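You operate a simulated robot arm through the tools that you are given. There is no shell and no other tool.

The job below is to be done with a simulated robot arm. You get a single attempt, and the scene is never put back.

TASK
Shut the mill's feed, set the gap knob to OPEN, lock it and grease the upper and lower bearings.
Fine: half a turn on each of these two brass knobs; the padlock stays on.

Only the result counts: the job must be done as asked and must still hold three seconds after the hand-in. Knocking over, shifting, dropping, spilling or breaking anything else fails it.

THE ROBOT
A 6-joint arm with a two-finger parallel gripper, fixed in place. Base frame: the origin is at the foot of the arm, x ahead of it, y to its left, z up. Units: mm, rad, N and s.
With the tool pointing down near the work surface it reaches from about 100 to 600 mm from the base axis. Its first joint turns from -1.152 to 1.152 rad. Payload 2.7 kg.
The TCP is the grasp point between the finger pads, 23 mm short of the fingertips. In the tool frame z runs along the fingers and y along their closing line. The gripper opens to 94 mm. The fingers are 38 mm wide and 10 mm thick; the gripper's body (54 by 96 mm) begins 39 mm behind the TCP.
Orientation is that of the tool frame in the base frame, as [roll, pitch, yaw] about the fixed x, y, z axes, in that order (R = Rz(yaw) Ry(pitch) Rx(roll)). With the fingers straight down and closing along the base's y, the tool's x points along the base's -x, its y along +y and its z along -z.

THE INTERFACE
- The arm moves only by the tool nudge_tool. Its argument "deltas" is a list of rows, each a list of 7 numbers: the shift along the base's x, y, z in mm, then the turn, a rotation vector about the base's x, y, z in rad, then the gripper command, from -1 (fully open) to 1 (shut), values between in proportion. In form: [[dx, dy, dz, wx, wy, wz, fingers], ...]. A call has 1 to 20 rows; each row shifts and turns the commanded pose from where the row before left it. Rows are played at 5 a second. More than 50 mm and 0.15 rad between two rows, or a gripper value outside its range, and nothing of the call is played. Where a pose cannot be reached the arm comes as near as it can. A force on the tool above 90 N (or 10 N above the force at the start of the call, whichever is more), or a blocked arm, ends the call early, and 0.2 s more pass. Each finger travels about 45 mm/s and halts on what it meets, pressing with about 38 N; the grip force reading is that of the motor and also rises with nothing between the fingers. The clock runs only during rows and for 0.2 s after the last one: add rows that do not move to give the fingers time. It gives the time, the measured TCP pose, the force on the tool (base axes), the opening and the grip force at its end, in the units of the frame above (readings bear some noise), with the torque about the TCP (base axes, N m) and any sound that the robot's microphone picked up, and new pictures: "views" is both (left out), scene, wrist or none.
- Cameras (640 x 400 px; columns grow to the right, rows downward): "scene" is fixed at [86.1, -436.6, 1411.9]; the picture's right is [0.70, -0.71, 0.00], its down [-0.35, -0.34, -0.87] and it looks along [0.62, 0.61, -0.49] (base axes); focal length 228 px, centre (320, 200). "wrist" rides on the gripper at [86, 16, -74] in the tool frame; the picture's right is [-0.18, 0.98, 0.00], its down [-0.58, -0.11, -0.81] and it looks along [-0.79, -0.15, 0.59] (tool axes); focal length 243 px, centre (320, 200). There is no depth. A picture from a camera that has moved, and an enlarged one, comes with that camera's place and axes in the base frame and with its lens.
- zoom(camera, box): a new picture of the part [left, top, right, bottom] of that camera's present view, enlarged. It takes no simulated time.
- hand_in(): hands the job in; it is judged then, once.

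Nothing tells you positions but the pictures and the camera data. Unless the task says otherwise, let go and move clear before handing in.

The tools are called after "Call:" by a JSON object that holds its "op" and its "data". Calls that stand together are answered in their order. nudge_tool: Moves the arm, as the interface text tells. Its arguments: {"type":"object","properties":{"deltas":{"type":"array"},"views":{"type":"string","enum":["both","scene","wrist","none"]}},"required":["deltas"]} The other tools are called the same way: zoom (camera, box) takes an enlarged picture of a part of a camera's view; hand_in () hands the job in.

At the start:

```text
t: 0.0
tool_pos: [293.3, -4.1, 1344.2]
tool_rot: [3.141, 0.0, 3.14]
wrist_force: [0.8, -0.3, -0.6]
wrist_torque: [-0.01, 0.02, 0.01]
width: 94.0
gripper_force: 0.1
```

scene: 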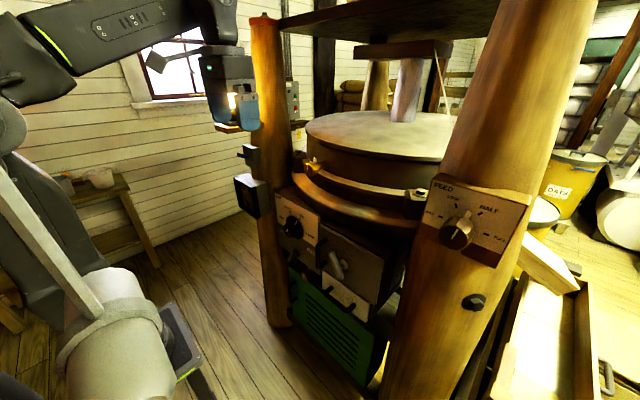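
wrist: 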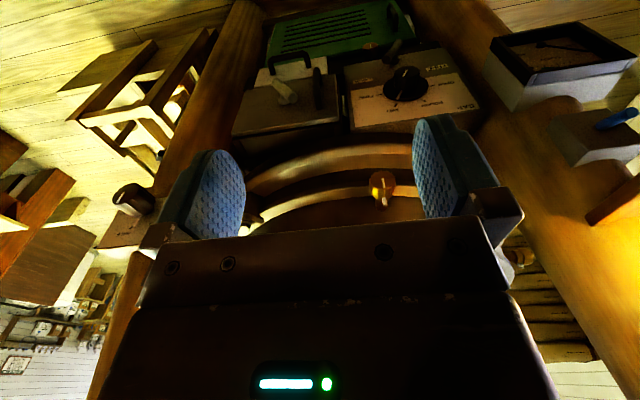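

I see a millstone drum on a post frame, with a FEED knob plate on the right post, a GAP knob plate below the drum, a switch/lever box and brass greaser knobs. I'll enlarge the parts before moving anything.

Call:
{"op": "zoom", "data": {"camera": "scene", "box": [400, 160, 560, 280]}}

Call:
{"op": "zoom", "data": {"camera": "scene", "box": [230, 130, 430, 260]}}

Call:
{"op": "zoom", "data": {"camera": "scene", "box": [260, 180, 420, 300]}}

Call:
{"op": "zoom", "data": {"camera": "wrist", "box": [220, 0, 500, 220]}}

Call:
{"op": "zoom", "data": {"camera": "scene", "box": [260, 240, 420, 390]}}

Call:
{"op": "zoom", "data": {"camera": "wrist", "box": [460, 0, 640, 200]}}

Call:
{"op": "zoom", "data": {"camera": "scene", "box": [480, 120, 640, 400]}}

Call:
{"op": "zoom", "data": {"camera": "wrist", "box": [60, 100, 260, 300]}}

```text
3.33 times, centred on (480, 220) of scene
camera zoom: at [86.1, -436.6, 1411.9], right [0.7, -0.71, 0.0], down [-0.35, -0.34, -0.87], along [0.62, 0.61, -0.49], focal length 760 px, centre (-213, 133)
```

zoom: 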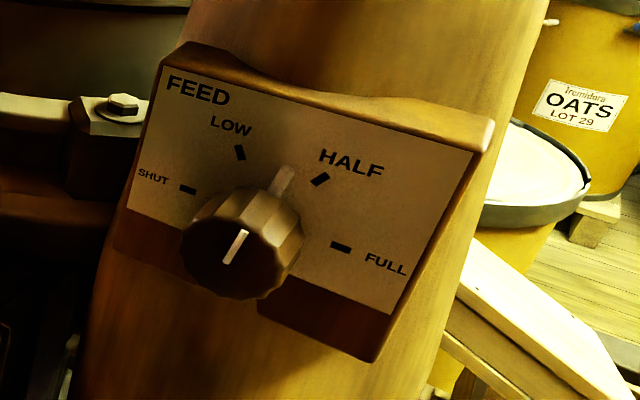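

```text
3.08 times, centred on (330, 195) of scene
camera zoom: at [86.1, -436.6, 1411.9], right [0.7, -0.71, 0.0], down [-0.35, -0.34, -0.87], along [0.62, 0.61, -0.49], focal length 702 px, centre (289, 215)
```

zoom: 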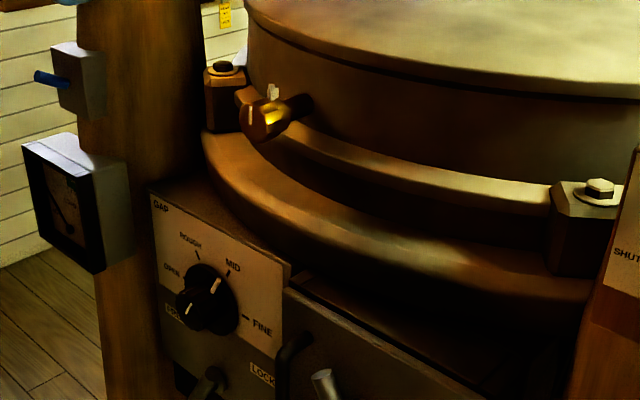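

```text
3.33 times, centred on (340, 240) of scene
camera zoom: at [86.1, -436.6, 1411.9], right [0.7, -0.71, 0.0], down [-0.35, -0.34, -0.87], along [0.62, 0.61, -0.49], focal length 760 px, centre (253, 67)
```

zoom: 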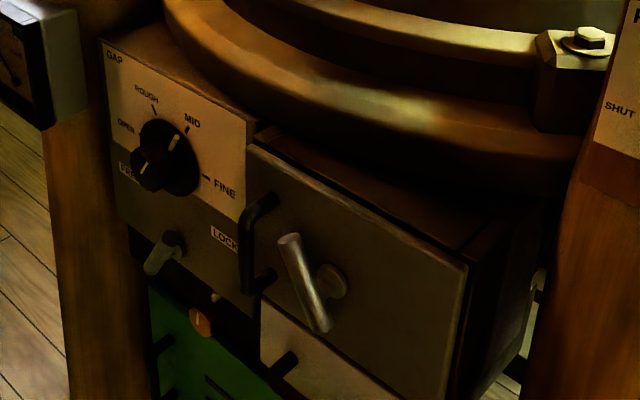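

```text
1.82 times, centred on (360, 110) of wrist
camera zoom: at [207.2, 12.8, 1418.4], right [0.18, 0.98, 0.0], down [0.58, -0.11, 0.81], along [0.79, -0.15, -0.59], focal length 441 px, centre (247, 364)
```

zoom: 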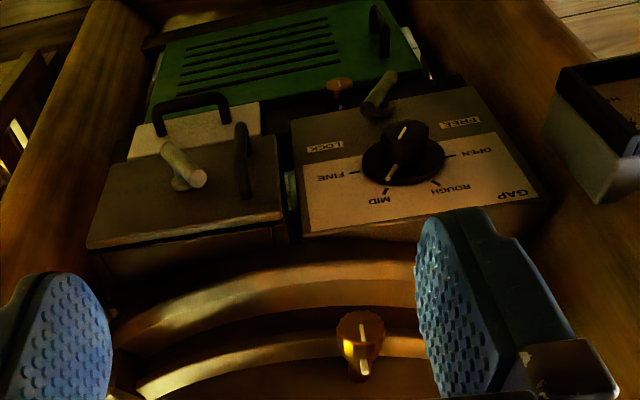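

```text
2.67 times, centred on (340, 315) of scene
camera zoom: at [86.1, -436.6, 1411.9], right [0.7, -0.71, 0.0], down [-0.35, -0.34, -0.87], along [0.62, 0.61, -0.49], focal length 608 px, centre (267, -107)
```

zoom: 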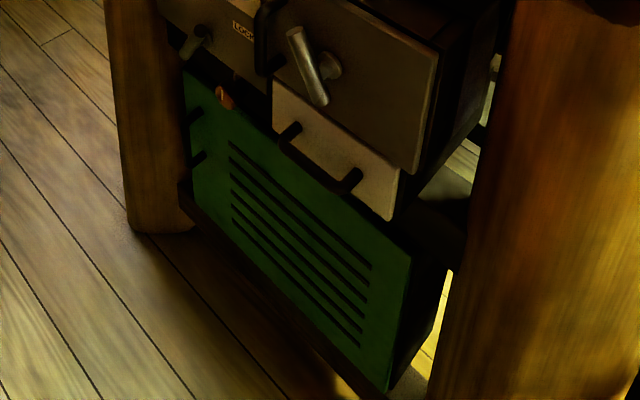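

```text
2.00 times, centred on (550, 100) of wrist
camera zoom: at [207.2, 12.8, 1418.4], right [0.18, 0.98, 0.0], down [0.58, -0.11, 0.81], along [0.79, -0.15, -0.59], focal length 485 px, centre (-140, 400)
```

zoom: 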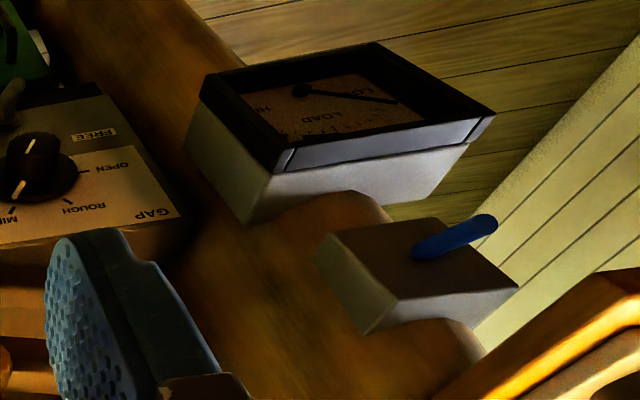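

```text
1.43 times, centred on (560, 260) of scene
camera zoom: at [86.1, -436.6, 1411.9], right [0.7, -0.71, 0.0], down [-0.35, -0.34, -0.87], along [0.62, 0.61, -0.49], focal length 326 px, centre (-23, 114)
```

zoom: 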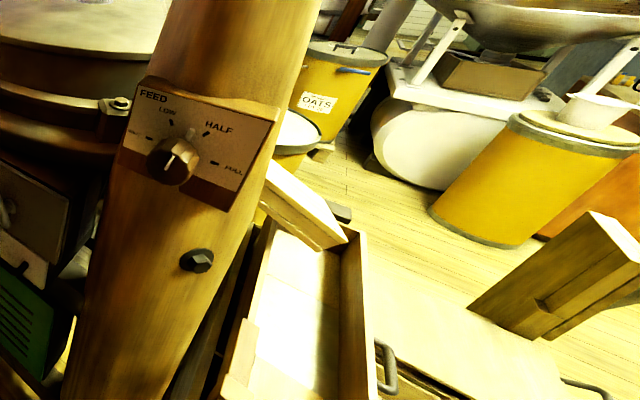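

```text
2.00 times, centred on (160, 200) of wrist
camera zoom: at [207.2, 12.8, 1418.4], right [0.18, 0.98, 0.0], down [0.58, -0.11, 0.81], along [0.79, -0.15, -0.59], focal length 485 px, centre (640, 200)
```

zoom: 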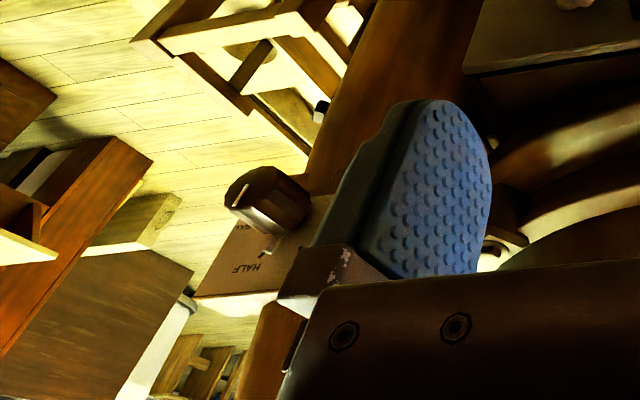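

I place the upper brass knob near (540, 61, 1145), the gap knob near (540, 153, 873) and the feed knob near (477, -382, 1162). Next I pitch the tool forward step by step, to look at the front and to see how the arm takes it.

Call:
{"op": "nudge_tool", "data": {"deltas": [[0, 0, 0, 0, -0.15, 0, -1], [0, 0, 0, 0, -0.15, 0, -1], [0, 0, 0, 0, -0.15, 0, -1], [0, 0, 0, 0, -0.15, 0, -1], [0, 0, 0, 0, -0.15, 0, -1]]}}

```text
t: 1.2
tool_pos: [294.1, -3.4, 1343.9]
tool_rot: [-3.141, 0.752, -3.139]
wrist_force: [-0.6, 0.2, -0.4]
wrist_torque: [-0.05, 0.01, 0.02]
width: 93.8
gripper_force: 0.1
camera wrist: at [179.9, 12.8, 1339.3], right [0.13, 0.98, 0.13], down [-0.13, -0.11, 0.99], along [0.98, -0.15, 0.11], focal length 243 px, centre (320, 200)
```

scene: 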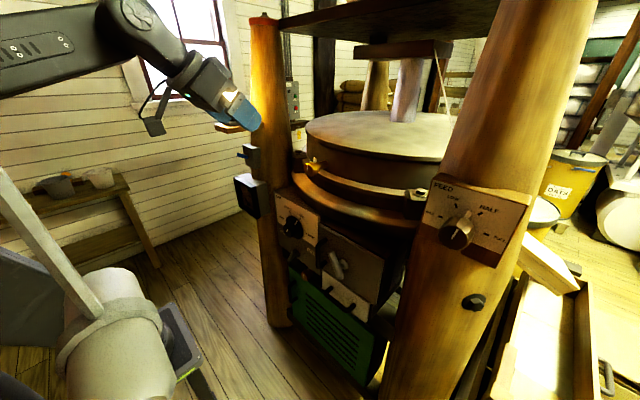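
wrist: 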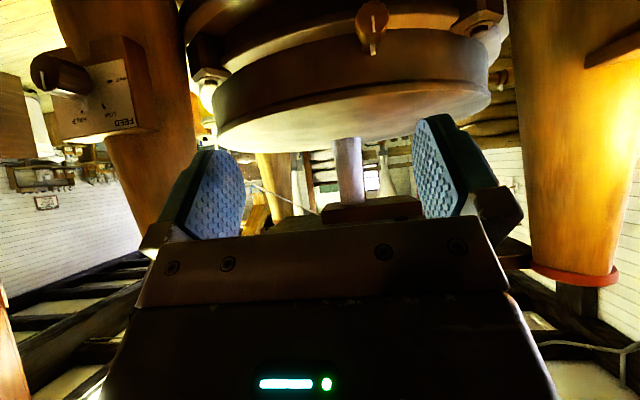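

The pitch works as expected, so I carry it on until the fingers point forward. Then I take a look from in front of the mill.

Call:
{"op": "nudge_tool", "data": {"deltas": [[0, 0, -30, 0, -0.15, 0, -1], [0, 0, -30, 0, -0.15, 0, -1], [0, 0, -30, 0, -0.15, 0, -1], [0, 0, -30, 0, -0.15, 0, -1], [0, 0, -30, 0, -0.15, 0, -1], [0, 0, -30, 0, -0.07, 0, -1]]}}

```text
t: 2.6
tool_pos: [298.6, -29.7, 1224.4]
tool_rot: [-3.122, 1.496, -3.089]
wrist_force: [0.2, 0.6, -0.9]
wrist_torque: [0.0, -0.02, 0.0]
width: 94.0
gripper_force: 0.0
out of reach, approached as far as the arm can: row 4, 5, 6
camera wrist: at [218.4, -16.0, 1143.5], right [-0.02, 0.98, 0.18], down [-0.76, -0.13, 0.64], along [0.65, -0.13, 0.75], focal length 243 px, centre (320, 200)
```

scene: 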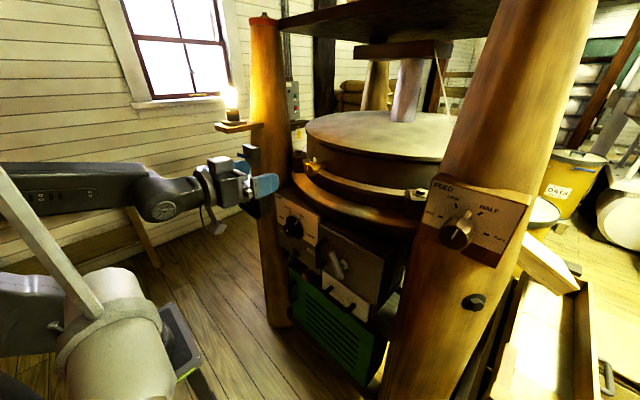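
wrist: 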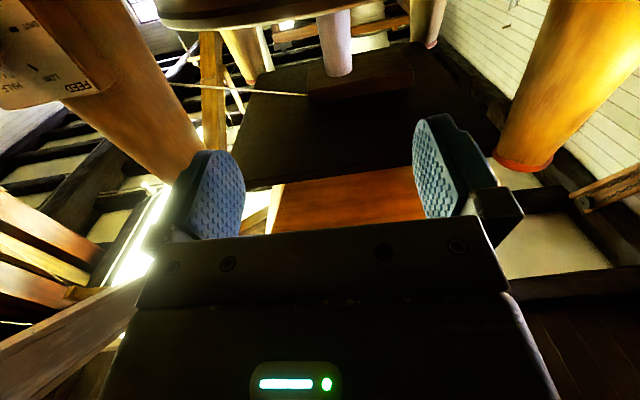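

The arm is folded too close to the body at x = 293 to reach the full pitch. I move it forward a little so it can settle pointing ahead.

Call:
{"op": "nudge_tool", "data": {"deltas": [[30, 0, 0, 0, 0, 0, -1], [30, 0, 0, 0, 0, 0, -1], [0, 0, 0, 0, 0, 0, -1]]}}

```text
t: 3.4
tool_pos: [357.8, -30.7, 1225.7]
tool_rot: [3.108, 1.496, -3.141]
wrist_force: [0.4, 0.4, -0.4]
wrist_torque: [0.02, 0.0, 0.02]
width: 93.7
gripper_force: 0.0
camera wrist: at [278.3, -16.3, 1143.8], right [-0.02, 0.98, 0.19], down [-0.76, -0.14, 0.64], along [0.65, -0.13, 0.75], focal length 243 px, centre (320, 200)
```

scene: 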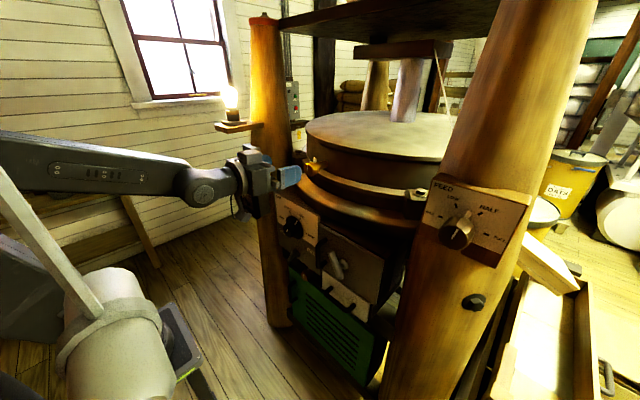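
wrist: 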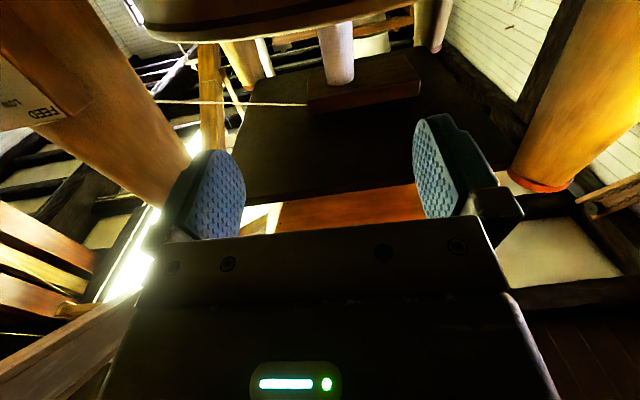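

The arm now points forward, but the camera sits below the gripper and sees only upward. I roll the wrist half a turn to put the camera above and to learn the roll range.

Call:
{"op": "nudge_tool", "data": {"deltas": [[0, 0, 0, 0.15, 0, 0, -1], [0, 0, 0, 0.15, 0, 0, -1], [0, 0, 0, 0.15, 0, 0, -1], [0, 0, 0, 0.15, 0, 0, -1], [0, 0, 0, 0.15, 0, 0, -1], [0, 0, 0, 0.15, 0, 0, -1], [0, 0, 0, 0.15, 0, 0, -1], [0, 0, 0, 0.15, 0, 0, -1], [0, 0, 0, 0.15, 0, 0, -1], [0, 0, 0, 0.15, 0, 0, -1]]}}

```text
t: 5.6
tool_pos: [359.1, -29.7, 1224.3]
tool_rot: [1.54, 0.067, 1.648]
wrist_force: [0.3, -0.2, -0.1]
wrist_torque: [0.03, 0.01, -0.01]
width: 93.9
gripper_force: 0.0
camera wrist: at [278.0, 51.8, 1232.6], right [-0.02, -0.12, 0.99], down [-0.76, -0.65, -0.09], along [0.66, -0.75, -0.08], focal length 243 px, centre (320, 200)
```

scene: 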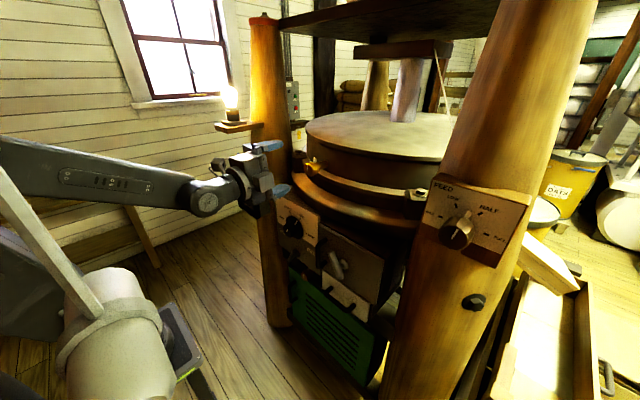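
wrist: 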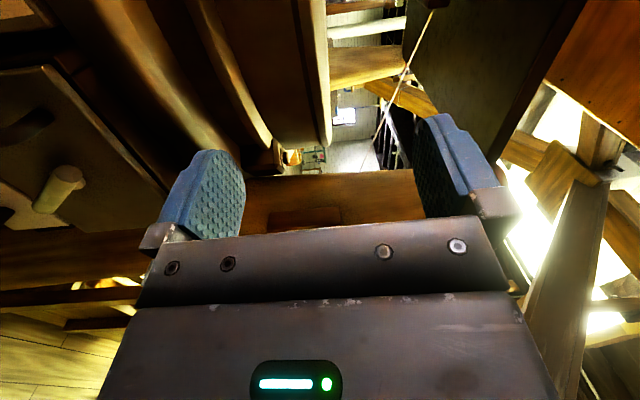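

The first quarter of the roll went smoothly. I carry it on.

Call:
{"op": "nudge_tool", "data": {"deltas": [[0, 0, 0, 0.15, 0, 0, -1], [0, 0, 0, 0.15, 0, 0, -1], [0, 0, 0, 0.15, 0, 0, -1], [0, 0, 0, 0.15, 0, 0, -1], [0, 0, 0, 0.15, 0, 0, -1], [0, 0, 0, 0.15, 0, 0, -1], [0, 0, 0, 0.15, 0, 0, -1], [0, 0, 0, 0.15, 0, 0, -1], [0, 0, 0, 0.15, 0, 0, -1], [0, 0, 0, 0.15, 0, 0, -1], [0, 0, 0, 0.14, 0, 0, -1]]}}

```text
t: 8.0
tool_pos: [359.6, -30.0, 1225.5]
tool_rot: [-0.031, -1.494, 3.137]
wrist_force: [-0.8, 0.0, 0.2]
wrist_torque: [0.02, 0.0, 0.03]
width: 94.2
gripper_force: 0.1
camera wrist: at [278.0, -43.2, 1305.5], right [-0.02, -0.98, -0.19], down [-0.76, 0.14, -0.64], along [0.66, 0.13, -0.74], focal length 243 px, centre (320, 200)
```

scene: 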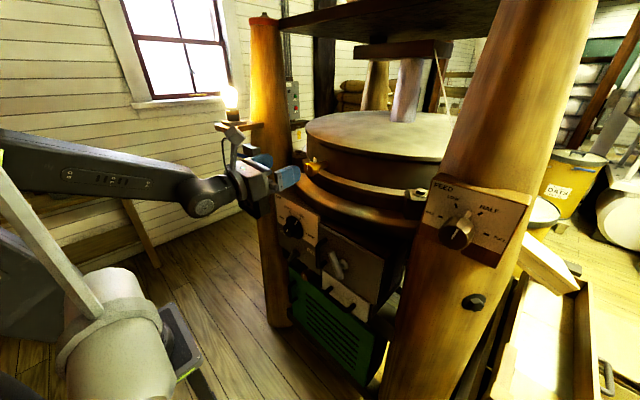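
wrist: 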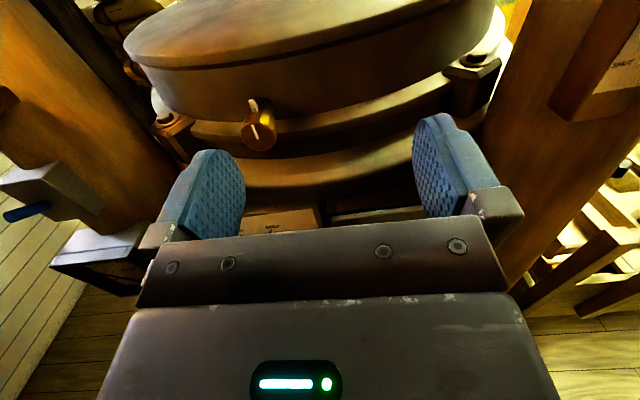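

The roll has a full half-turn range, and the camera now looks down from above. I level the tool and drop in front of the gap panel to read it.

Call:
{"op": "nudge_tool", "data": {"deltas": [[0, 25, -35, 0, -0.05, 0, -1], [0, 25, -35, 0, -0.025, 0, -1], [0, 25, -35, 0, 0, 0, -1], [0, 25, -35, 0, 0, 0, -1], [0, 0, -20, 0, 0, 0, -1], [0, 0, 0, 0, 0, 0, -1]], "views": "wrist"}}

Call:
{"op": "zoom", "data": {"camera": "wrist", "box": [200, 60, 440, 210]}}

Call:
{"op": "zoom", "data": {"camera": "wrist", "box": [200, 0, 440, 120]}}

```text
t: 9.4
tool_pos: [372.0, 76.2, 1070.4]
tool_rot: [-0.014, -1.419, 3.122]
wrist_force: [-0.1, 0.0, 0.5]
wrist_torque: [0.0, -0.02, -0.01]
width: 94.2
gripper_force: 0.1
out of reach, approached as far as the arm can: row 2
camera wrist: at [285.2, 62.6, 1145.7], right [-0.01, -0.98, -0.18], down [-0.71, 0.13, -0.7], along [0.71, 0.13, -0.69], focal length 243 px, centre (320, 200)
```

wrist: 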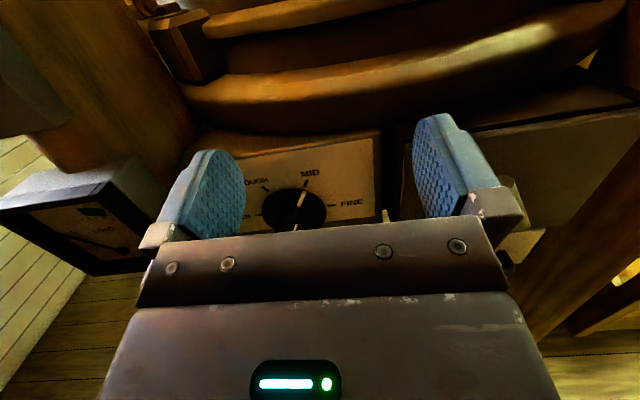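

```text
2.67 times, centred on (320, 135) of wrist
camera zoom: at [285.2, 62.6, 1145.7], right [-0.01, -0.98, -0.18], down [-0.71, 0.13, -0.7], along [0.71, 0.13, -0.69], focal length 647 px, centre (320, 373)
```

zoom: 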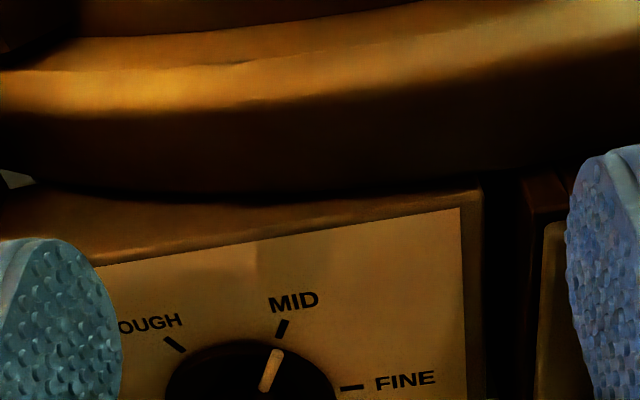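

```text
2.67 times, centred on (320, 60) of wrist
camera zoom: at [285.2, 62.6, 1145.7], right [-0.01, -0.98, -0.18], down [-0.71, 0.13, -0.7], along [0.71, 0.13, -0.69], focal length 647 px, centre (320, 573)
```

zoom: 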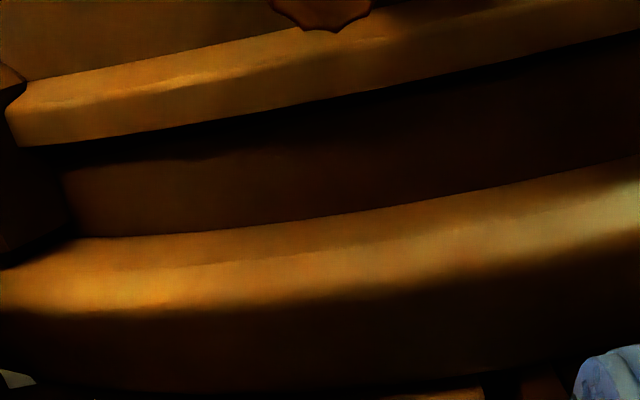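

I need a squarer view of the gap panel, the lock lever and the lower knob. I drop further.

Call:
{"op": "nudge_tool", "data": {"deltas": [[0, 0, -40, 0, 0, 0, -1], [0, 0, -40, 0, 0, 0, -1], [0, 0, -40, 0, 0, 0, -1], [0, 0, 0, 0, 0, 0, -1]], "views": "both"}}

Call:
{"op": "zoom", "data": {"camera": "wrist", "box": [180, 0, 500, 210]}}

```text
t: 10.4
tool_pos: [400.1, 116.9, 1015.1]
tool_rot: [0.049, -1.422, 3.057]
wrist_force: [0.3, 0.0, 0.5]
wrist_torque: [-0.01, -0.01, 0.02]
width: 93.8
gripper_force: 0.0
out of reach, approached as far as the arm can: row 1, 2, 3
camera wrist: at [313.3, 103.8, 1091.1], right [-0.01, -0.98, -0.18], down [-0.71, 0.13, -0.69], along [0.71, 0.12, -0.7], focal length 243 px, centre (320, 200)
```

scene: 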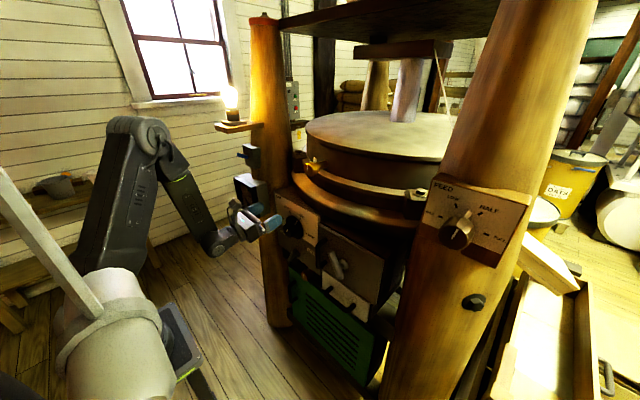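
wrist: 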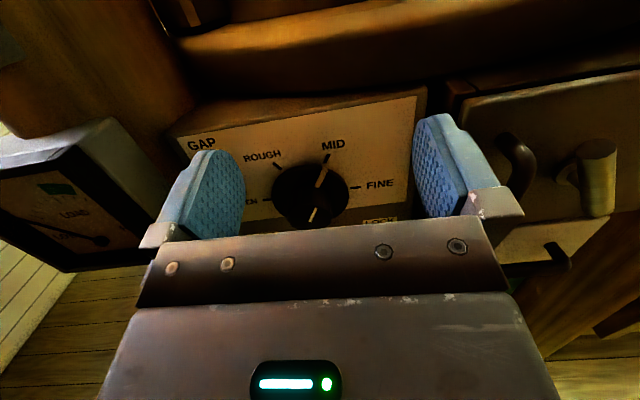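

```text
1.90 times, centred on (340, 105) of wrist
camera zoom: at [313.3, 103.8, 1091.1], right [-0.01, -0.98, -0.18], down [-0.71, 0.13, -0.69], along [0.71, 0.12, -0.7], focal length 462 px, centre (282, 381)
```

zoom: 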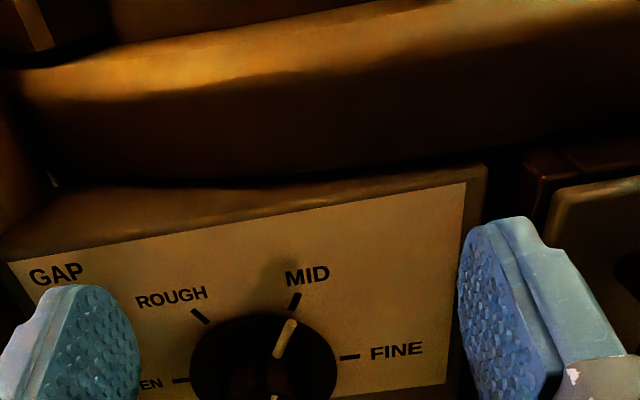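

The gap dial reads OPEN at the left, then ROUGH, MID and FINE, and its pointer is at MID. OPEN is therefore about 120° counter-clockwise, and I look at the knob shapes more closely.

Call:
{"op": "zoom", "data": {"camera": "scene", "box": [270, 205, 330, 245]}}

Call:
{"op": "zoom", "data": {"camera": "scene", "box": [280, 235, 340, 275]}}

Call:
{"op": "zoom", "data": {"camera": "scene", "box": [290, 260, 380, 320]}}

Call:
{"op": "zoom", "data": {"camera": "scene", "box": [425, 195, 515, 255]}}

Call:
{"op": "zoom", "data": {"camera": "scene", "box": [290, 145, 350, 185]}}

Call:
{"op": "zoom", "data": {"camera": "wrist", "box": [440, 60, 640, 270]}}

```text
10.00 times, centred on (300, 225) of scene
camera zoom: at [86.1, -436.6, 1411.9], right [0.7, -0.71, 0.0], down [-0.35, -0.34, -0.87], along [0.62, 0.61, -0.49], focal length 2280 px, centre (520, -50)
```

zoom: 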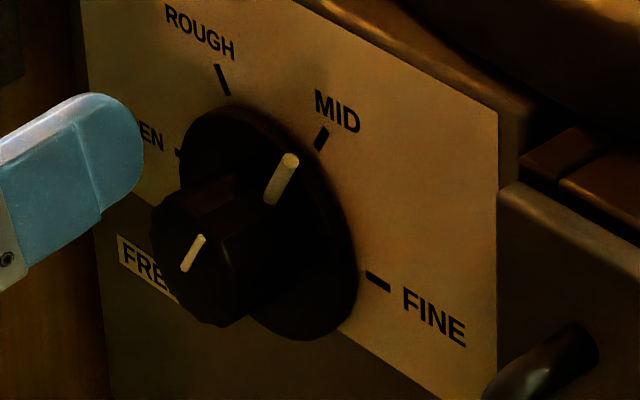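

```text
10.00 times, centred on (310, 255) of scene
camera zoom: at [86.1, -436.6, 1411.9], right [0.7, -0.71, 0.0], down [-0.35, -0.34, -0.87], along [0.62, 0.61, -0.49], focal length 2280 px, centre (420, -350)
```

zoom: 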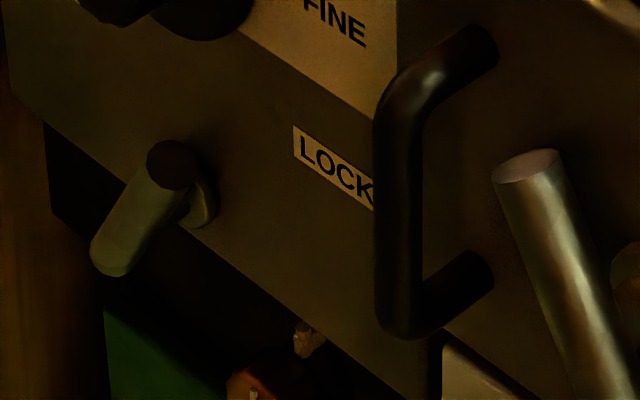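

```text
6.67 times, centred on (335, 290) of scene
camera zoom: at [86.1, -436.6, 1411.9], right [0.7, -0.71, 0.0], down [-0.35, -0.34, -0.87], along [0.62, 0.61, -0.49], focal length 1520 px, centre (220, -400)
```

zoom: 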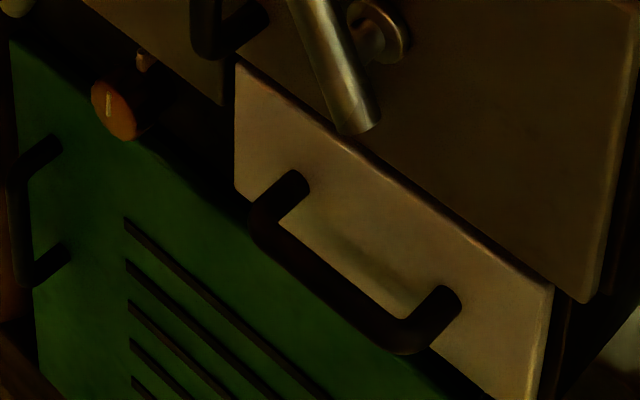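

```text
6.67 times, centred on (470, 225) of scene
camera zoom: at [86.1, -436.6, 1411.9], right [0.7, -0.71, 0.0], down [-0.35, -0.34, -0.87], along [0.62, 0.61, -0.49], focal length 1520 px, centre (-680, 33)
```

zoom: 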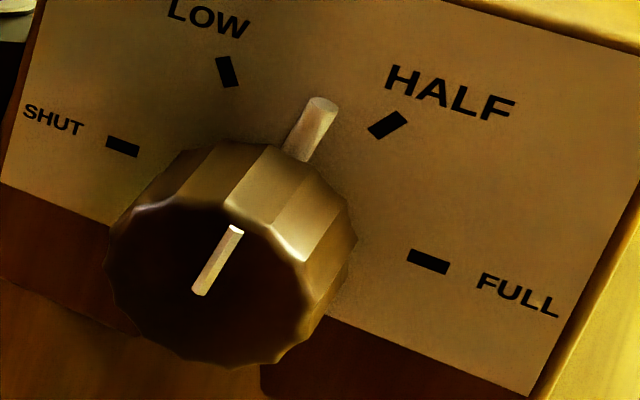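

```text
10.00 times, centred on (320, 165) of scene
camera zoom: at [86.1, -436.6, 1411.9], right [0.7, -0.71, 0.0], down [-0.35, -0.34, -0.87], along [0.62, 0.61, -0.49], focal length 2280 px, centre (320, 550)
```

zoom: 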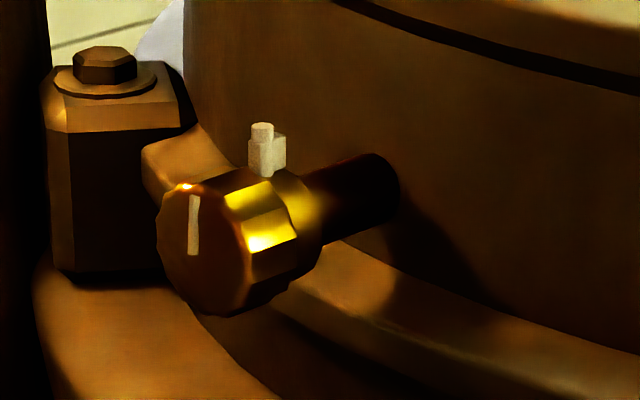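

```text
1.90 times, centred on (540, 165) of wrist
camera zoom: at [313.3, 103.8, 1091.1], right [-0.01, -0.98, -0.18], down [-0.71, 0.13, -0.69], along [0.71, 0.12, -0.7], focal length 462 px, centre (-99, 267)
```

zoom: 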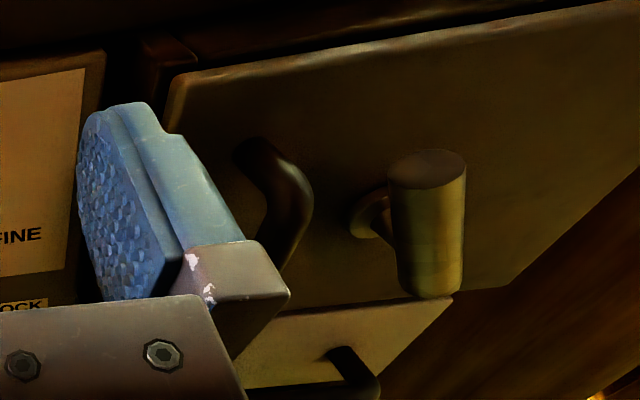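

The gap knob is a large skirt disc with a faceted grip whose front is near x = 505. The lower brass knob is near (531, 101, 647). I do the feed first, so I swing over to face the FEED plate.

Call:
{"op": "nudge_tool", "data": {"deltas": [[-4, -30, 25, 0, 0, 0, -1], [-4, -30, 25, 0, 0, 0, -1], [-4, -35, 20, 0, 0, 0, -1], [-4, -40, 20, 0, 0, 0, -1], [-4, -40, 20, 0, 0, 0.05, -1], [-4, -40, 20, 0, 0, 0.05, -1], [-4, -40, 20, 0, 0, 0.05, -1], [-4, -40, 20, 0, 0, 0.05, -1], [-4, -40, 15, 0, 0, 0.05, -1], [-4, -40, 15, 0, 0, 0.05, -1], [0, 0, 0, 0, 0, 0, -1]]}}

```text
t: 12.8
tool_pos: [304.1, 39.8, 1264.9]
tool_rot: [-0.011, -1.42, -2.871]
wrist_force: [-0.1, -0.4, -0.1]
wrist_torque: [0.01, 0.03, -0.03]
width: 93.9
gripper_force: 0.1
out of reach, approached as far as the arm can: row 3, 4, 5, 6, 7, 8, 9, 10
camera wrist: at [225.1, 1.8, 1340.6], right [0.28, -0.94, -0.18], down [-0.71, -0.08, -0.69], along [0.64, 0.33, -0.7], focal length 243 px, centre (320, 200)
```

scene: 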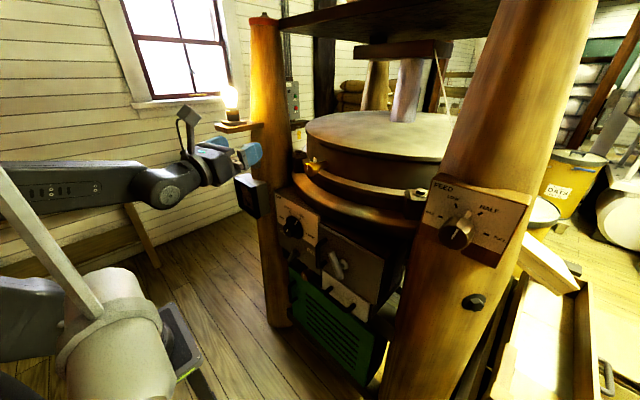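
wrist: 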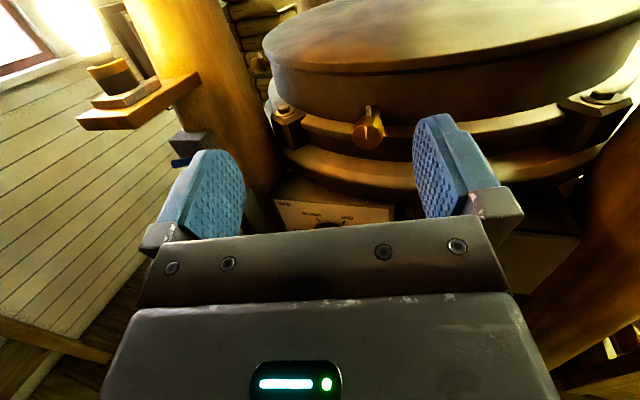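

The arm gets caught when it is folded near its own axis. I push out to a larger radius first and then swing right.

Call:
{"op": "nudge_tool", "data": {"deltas": [[40, 0, 0, 0, 0, 0, -1], [40, 0, 0, 0, 0, 0, -1], [30, -10, 0, 0, 0, -0.1, -1], [0, -40, 0, 0, 0, -0.1, -1], [0, -40, 0, 0, 0, -0.1, -1], [0, -40, 0, 0, 0, -0.1, -1], [0, -40, 0, 0, 0, -0.1, -1], [0, 0, 0, 0, 0, 0, -1]]}}

```text
t: 14.6
tool_pos: [405.2, -102.2, 1268.3]
tool_rot: [-0.011, -1.418, 2.919]
wrist_force: [-0.6, 0.1, -0.3]
wrist_torque: [0.01, 0.0, -0.03]
width: 94.1
gripper_force: 0.1
out of reach, approached as far as the arm can: row 1, 2
camera wrist: at [317.9, -98.7, 1343.1], right [-0.2, -0.96, -0.18], down [-0.66, 0.27, -0.7], along [0.72, -0.02, -0.69], focal length 243 px, centre (320, 200)
```

scene: 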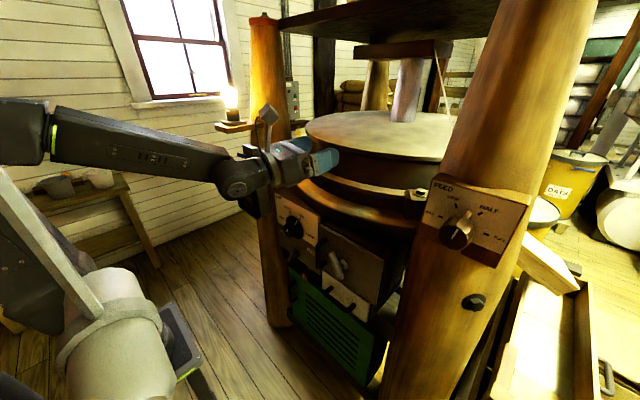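
wrist: 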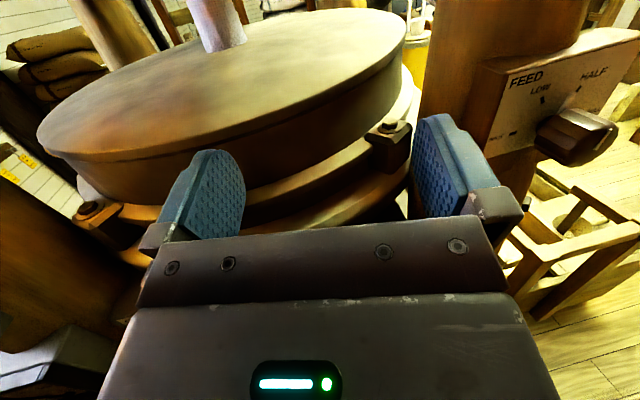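

I can see the FEED plate from here. I enlarge it to work out its plane.

Call:
{"op": "zoom", "data": {"camera": "wrist", "box": [460, 20, 640, 180]}}

Call:
{"op": "zoom", "data": {"camera": "scene", "box": [410, 165, 540, 275]}}

```text
2.50 times, centred on (550, 100) of wrist
camera zoom: at [317.9, -98.7, 1343.1], right [-0.2, -0.96, -0.18], down [-0.66, 0.27, -0.7], along [0.72, -0.02, -0.69], focal length 606 px, centre (-255, 450)
```

zoom: 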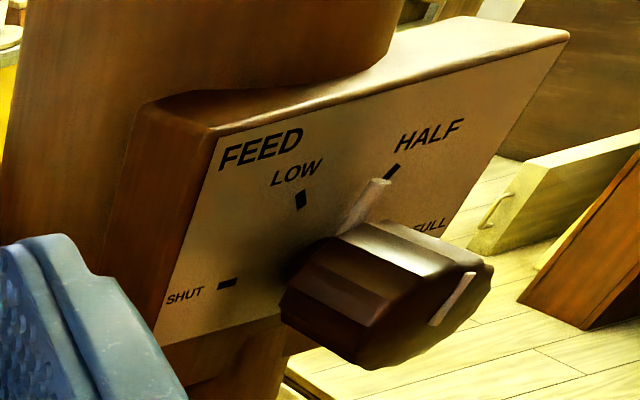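

```text
3.64 times, centred on (475, 220) of scene
camera zoom: at [86.1, -436.6, 1411.9], right [0.7, -0.71, 0.0], down [-0.35, -0.34, -0.87], along [0.62, 0.61, -0.49], focal length 829 px, centre (-244, 127)
```

zoom: 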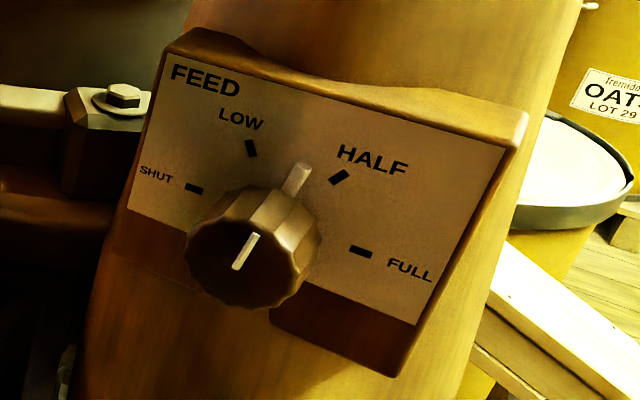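

Triangulation puts the FEED plate in the plane x ≈ 527, facing me, with the dial centre at y ≈ -380, z ≈ 1160. SHUT is at 180°, the pointer at about 82° and the knob's front at x ≈ 477. I level the tool and line up in front of it.

Call:
{"op": "nudge_tool", "data": {"deltas": [[3, -35, -13, 0, 0, 0.06, -1], [3, -35, -13, 0, 0, 0.06, -1], [3, -35, -14, 0, 0, 0.06, -1], [3, -35, -14, 0, 0, 0.042, -1], [3, -35, -14, 0, 0.05, 0, -1], [3, -35, -14, 0, 0.05, 0, -1], [3, -34, -13, 0, 0.052, 0, -1], [3, -34, -13, 0, 0, 0, -1], [0, 0, 0, 0, 0, 0, -1]]}}

Call:
{"op": "zoom", "data": {"camera": "wrist", "box": [180, 20, 500, 220]}}

Call:
{"op": "zoom", "data": {"camera": "scene", "box": [390, 155, 540, 275]}}

```text
t: 16.6
tool_pos: [429.3, -35.1, 1218.5]
tool_rot: [2.289, -1.567, 0.836]
wrist_force: [0.0, -0.4, -1.0]
wrist_torque: [0.0, -0.03, -0.01]
width: 93.9
gripper_force: 0.0
out of reach, approached as far as the arm can: row 1, 2, 3, 4, 5, 6, 7, 8
camera wrist: at [356.5, -49.6, 1304.8], right [-0.02, -0.98, -0.18], down [-0.81, 0.12, -0.58], along [0.59, 0.14, -0.79], focal length 243 px, centre (320, 200)
```

scene: 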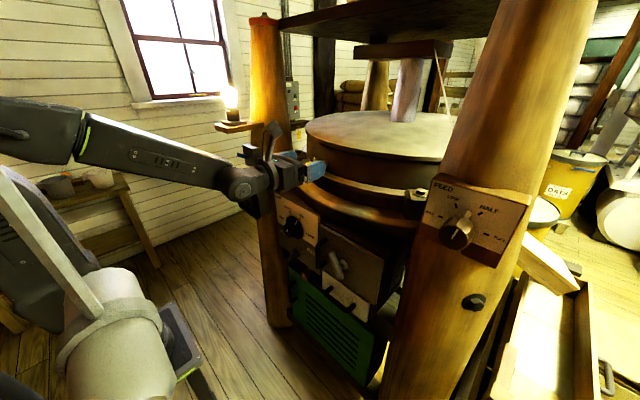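
wrist: 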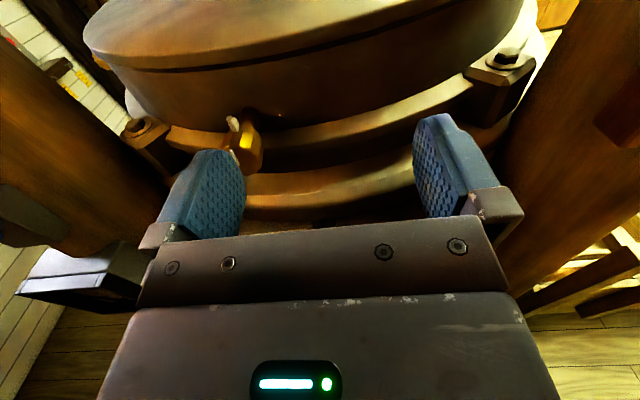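

```text
2.00 times, centred on (340, 120) of wrist
camera zoom: at [356.5, -49.6, 1304.8], right [-0.02, -0.98, -0.18], down [-0.81, 0.12, -0.58], along [0.59, 0.14, -0.79], focal length 485 px, centre (280, 360)
```

zoom: 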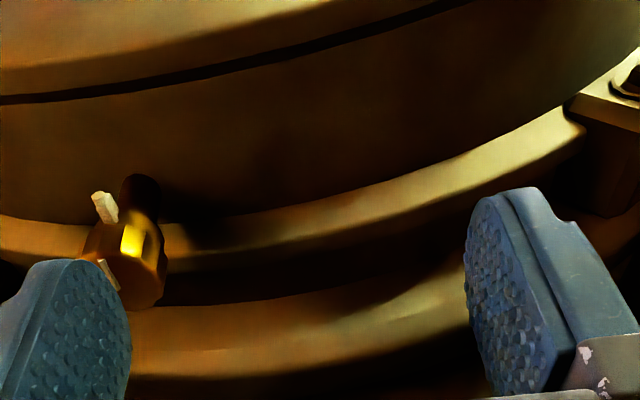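

```text
3.33 times, centred on (465, 215) of scene
camera zoom: at [86.1, -436.6, 1411.9], right [0.7, -0.71, 0.0], down [-0.35, -0.34, -0.87], along [0.62, 0.61, -0.49], focal length 760 px, centre (-163, 150)
```

zoom: 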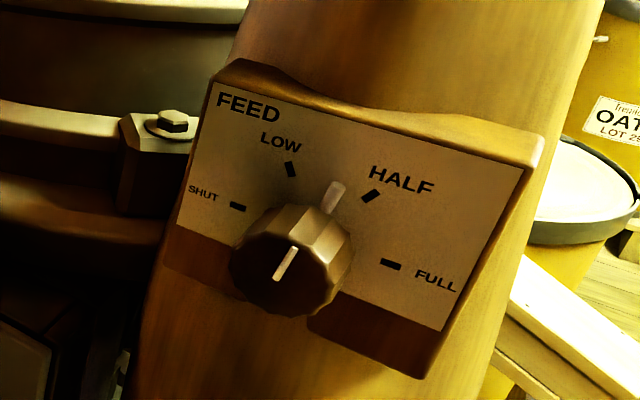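

The reach fails when the tool is level, probably because the wrist passes a singularity. I pitch the fingers down about 45°, swing right like that, and level out at the feed.

Call:
{"op": "nudge_tool", "data": {"deltas": [[0, 0, 0, 0, 0.15, 0, -1], [0, 0, 0, 0, 0.15, 0, -1], [0, 0, 0, 0, 0.15, 0, -1], [0, 0, 0, 0, 0.15, 0, -1], [0, 0, 0, 0, 0.1, 0, -1], [0, -30, 0, 0, 0, 0, -1], [0, -30, 0, 0, 0, 0, -1], [0, -30, 0, 0, 0, 0, -1], [0, 0, 0, 0, 0, 0, -1]]}}

```text
t: 18.6
tool_pos: [431.0, -160.8, 1211.6]
tool_rot: [3.128, -0.869, -0.001]
wrist_force: [-0.8, -0.8, -1.1]
wrist_torque: [-0.03, 0.04, 0.01]
width: 94.2
gripper_force: 0.0
out of reach, approached as far as the arm can: row 2, 3, 4, 5
camera wrist: at [429.6, -175.1, 1326.7], right [-0.13, -0.98, -0.13], down [-0.99, 0.12, 0.07], along [-0.06, 0.14, -0.99], focal length 243 px, centre (320, 200)
```

scene: 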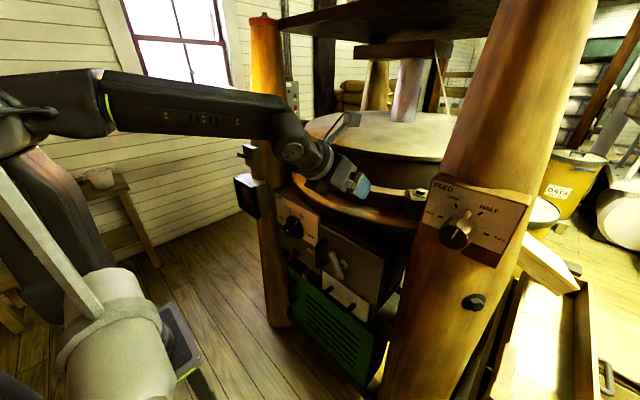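
wrist: 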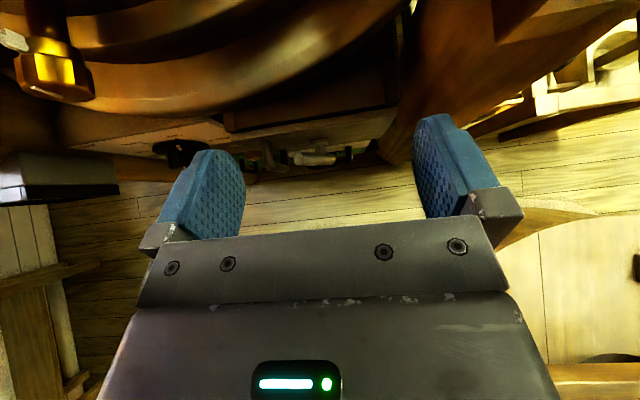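

With the fingers pitched down the arm moves freely. I carry on right to stand in front of the feed knob.

Call:
{"op": "nudge_tool", "data": {"deltas": [[0, -37, -5, 0, 0, 0, -1], [0, -37, -5, 0, 0, 0, -1], [0, -37, -5, 0, 0, 0, -1], [0, -37, -5, 0, 0, 0, -1], [-5, -37, -5, 0, 0, 0, -1], [-5, -35, -5, 0, 0, 0, -1], [0, 0, 0, 0, 0, 0, -1]]}}

```text
t: 20.2
tool_pos: [420.1, -381.1, 1181.8]
tool_rot: [3.13, -0.87, 0.001]
wrist_force: [-0.1, 0.2, 1.1]
wrist_torque: [0.0, -0.01, 0.01]
width: 93.9
gripper_force: 0.1
camera wrist: at [419.2, -395.4, 1295.9], right [-0.13, -0.98, -0.13], down [-0.99, 0.12, 0.07], along [-0.06, 0.14, -0.99], focal length 243 px, centre (320, 200)
```

scene: 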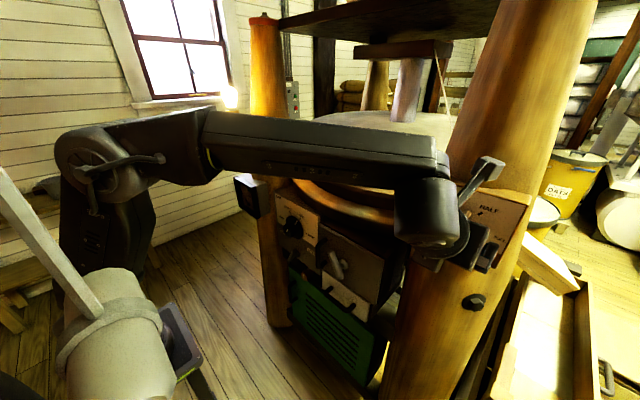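
wrist: 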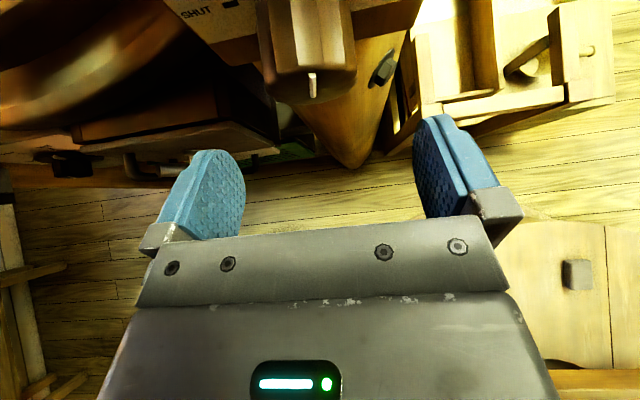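

That pose was reached exactly. I now pitch up to level here.

Call:
{"op": "nudge_tool", "data": {"deltas": [[0, 0, 0, 0, -0.1, 0, -1], [0, 0, 0, 0, -0.1, 0, -1], [0, 0, 0, 0, -0.1, 0, -1], [0, 0, -5, 0, -0.1, 0, -1], [0, 0, -5, 0, -0.1, 0, -1], [0, 0, -5, 0, -0.1, 0, -1], [0, 0, -5, 0, -0.1, 0, -1], [0, 0, 0, 0, 0, 0, -1]]}}

Call:
{"op": "zoom", "data": {"camera": "wrist", "box": [180, 0, 500, 220]}}

```text
t: 22.0
tool_pos: [419.8, -378.6, 1161.7]
tool_rot: [0.209, -1.569, 2.921]
wrist_force: [0.8, -0.4, -0.1]
wrist_torque: [-0.01, 0.01, 0.01]
width: 94.0
gripper_force: 0.0
camera wrist: at [345.6, -394.3, 1248.3], right [-0.01, -0.98, -0.18], down [-0.8, 0.12, -0.58], along [0.59, 0.14, -0.79], focal length 243 px, centre (320, 200)
```

scene: 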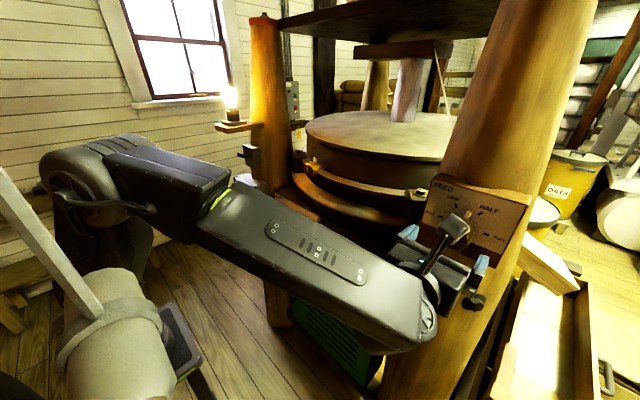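
wrist: 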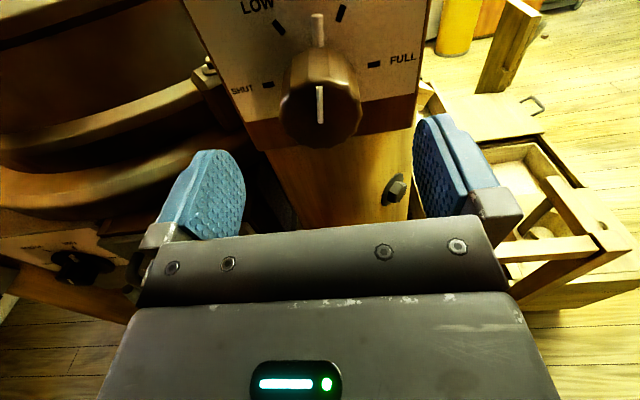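

```text
1.82 times, centred on (340, 110) of wrist
camera zoom: at [345.6, -394.3, 1248.3], right [-0.01, -0.98, -0.18], down [-0.8, 0.12, -0.58], along [0.59, 0.14, -0.79], focal length 441 px, centre (284, 364)
```

zoom: 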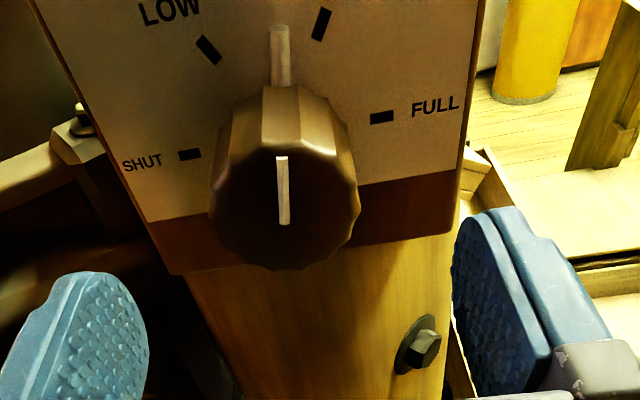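

The FEED knob is centred between the open fingers at about (y -380, z 1160). I advance around the knob, then close on it.

Call:
{"op": "nudge_tool", "data": {"deltas": [[24, -0.5, -0.5, 0, 0, 0, -1], [24, -0.5, -0.5, 0, 0, 0, -1], [22, -0.4, -0.5, 0, 0, 0, -1], [0, 0, 0, 0, 0, 0, -1]]}}

Call:
{"op": "zoom", "data": {"camera": "wrist", "box": [180, 60, 500, 260]}}

Call:
{"op": "zoom", "data": {"camera": "scene", "box": [390, 155, 540, 275]}}

```text
t: 23.0
tool_pos: [490.7, -379.5, 1160.5]
tool_rot: [0.053, -1.57, 3.075]
wrist_force: [-0.2, -0.1, 0.4]
wrist_torque: [0.0, -0.01, 0.02]
width: 94.0
gripper_force: 0.0
camera wrist: at [416.0, -395.8, 1247.2], right [-0.01, -0.98, -0.18], down [-0.81, 0.12, -0.58], along [0.59, 0.14, -0.79], focal length 243 px, centre (320, 200)
```

scene: 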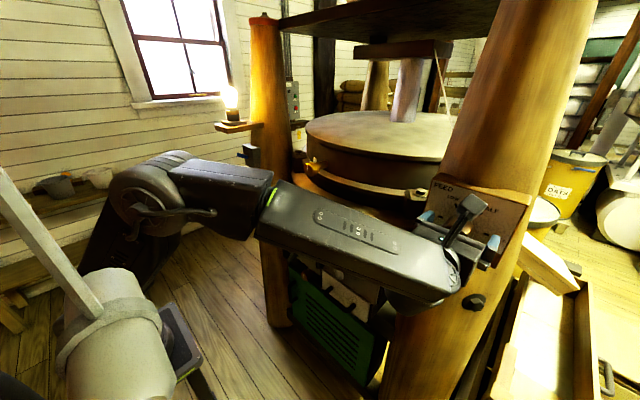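
wrist: 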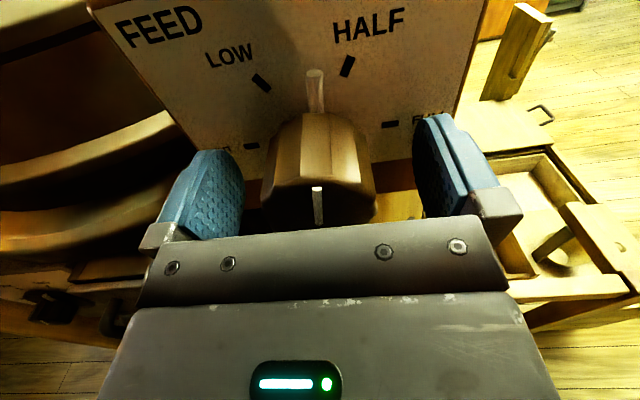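

```text
2.00 times, centred on (340, 160) of wrist
camera zoom: at [416.0, -395.8, 1247.2], right [-0.01, -0.98, -0.18], down [-0.81, 0.12, -0.58], along [0.59, 0.14, -0.79], focal length 485 px, centre (280, 280)
```

zoom: 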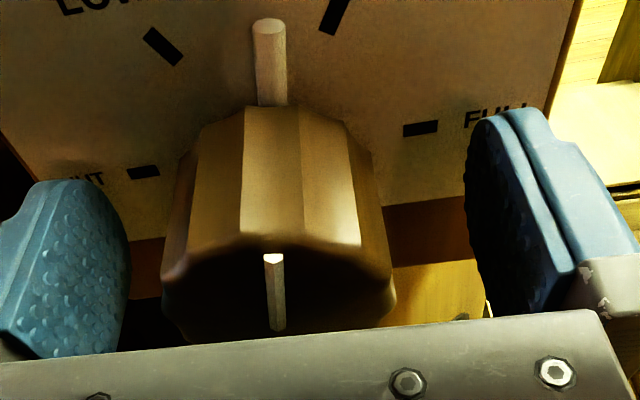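

```text
3.33 times, centred on (465, 215) of scene
camera zoom: at [86.1, -436.6, 1411.9], right [0.7, -0.71, 0.0], down [-0.35, -0.34, -0.87], along [0.62, 0.61, -0.49], focal length 760 px, centre (-163, 150)
```

zoom: 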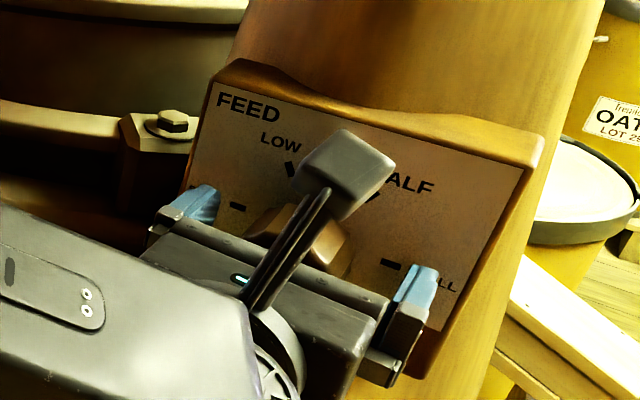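

The fingers straddle the knob well. I close now.

Call:
{"op": "nudge_tool", "data": {"deltas": [[0, 0, 0, 0, 0, 0, 1], [0, 0, 0, 0, 0, 0, 1], [0, 0, 0, 0, 0, 0, 1], [0, 0, 0, 0, 0, 0, 1]], "views": "wrist"}}

```text
t: 24.0
tool_pos: [490.2, -379.4, 1161.1]
tool_rot: [2.216, -1.57, 0.915]
wrist_force: [-2.4, 4.0, -1.0]
wrist_torque: [0.01, -0.14, 1.3]
width: 49.6
gripper_force: 44.6
camera wrist: at [415.8, -395.2, 1247.2], right [-0.01, -0.98, -0.18], down [-0.81, 0.12, -0.58], along [0.59, 0.14, -0.79], focal length 243 px, centre (320, 200)
```

wrist: 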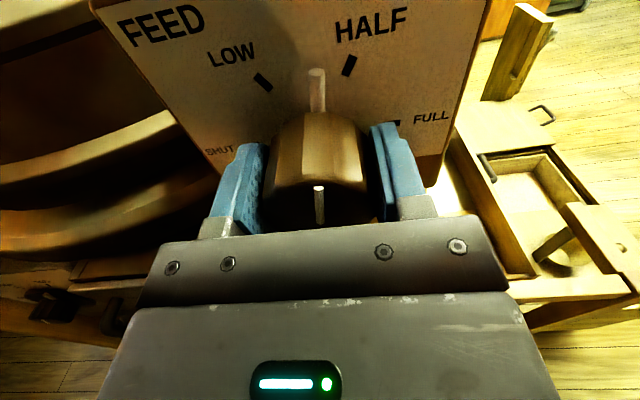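

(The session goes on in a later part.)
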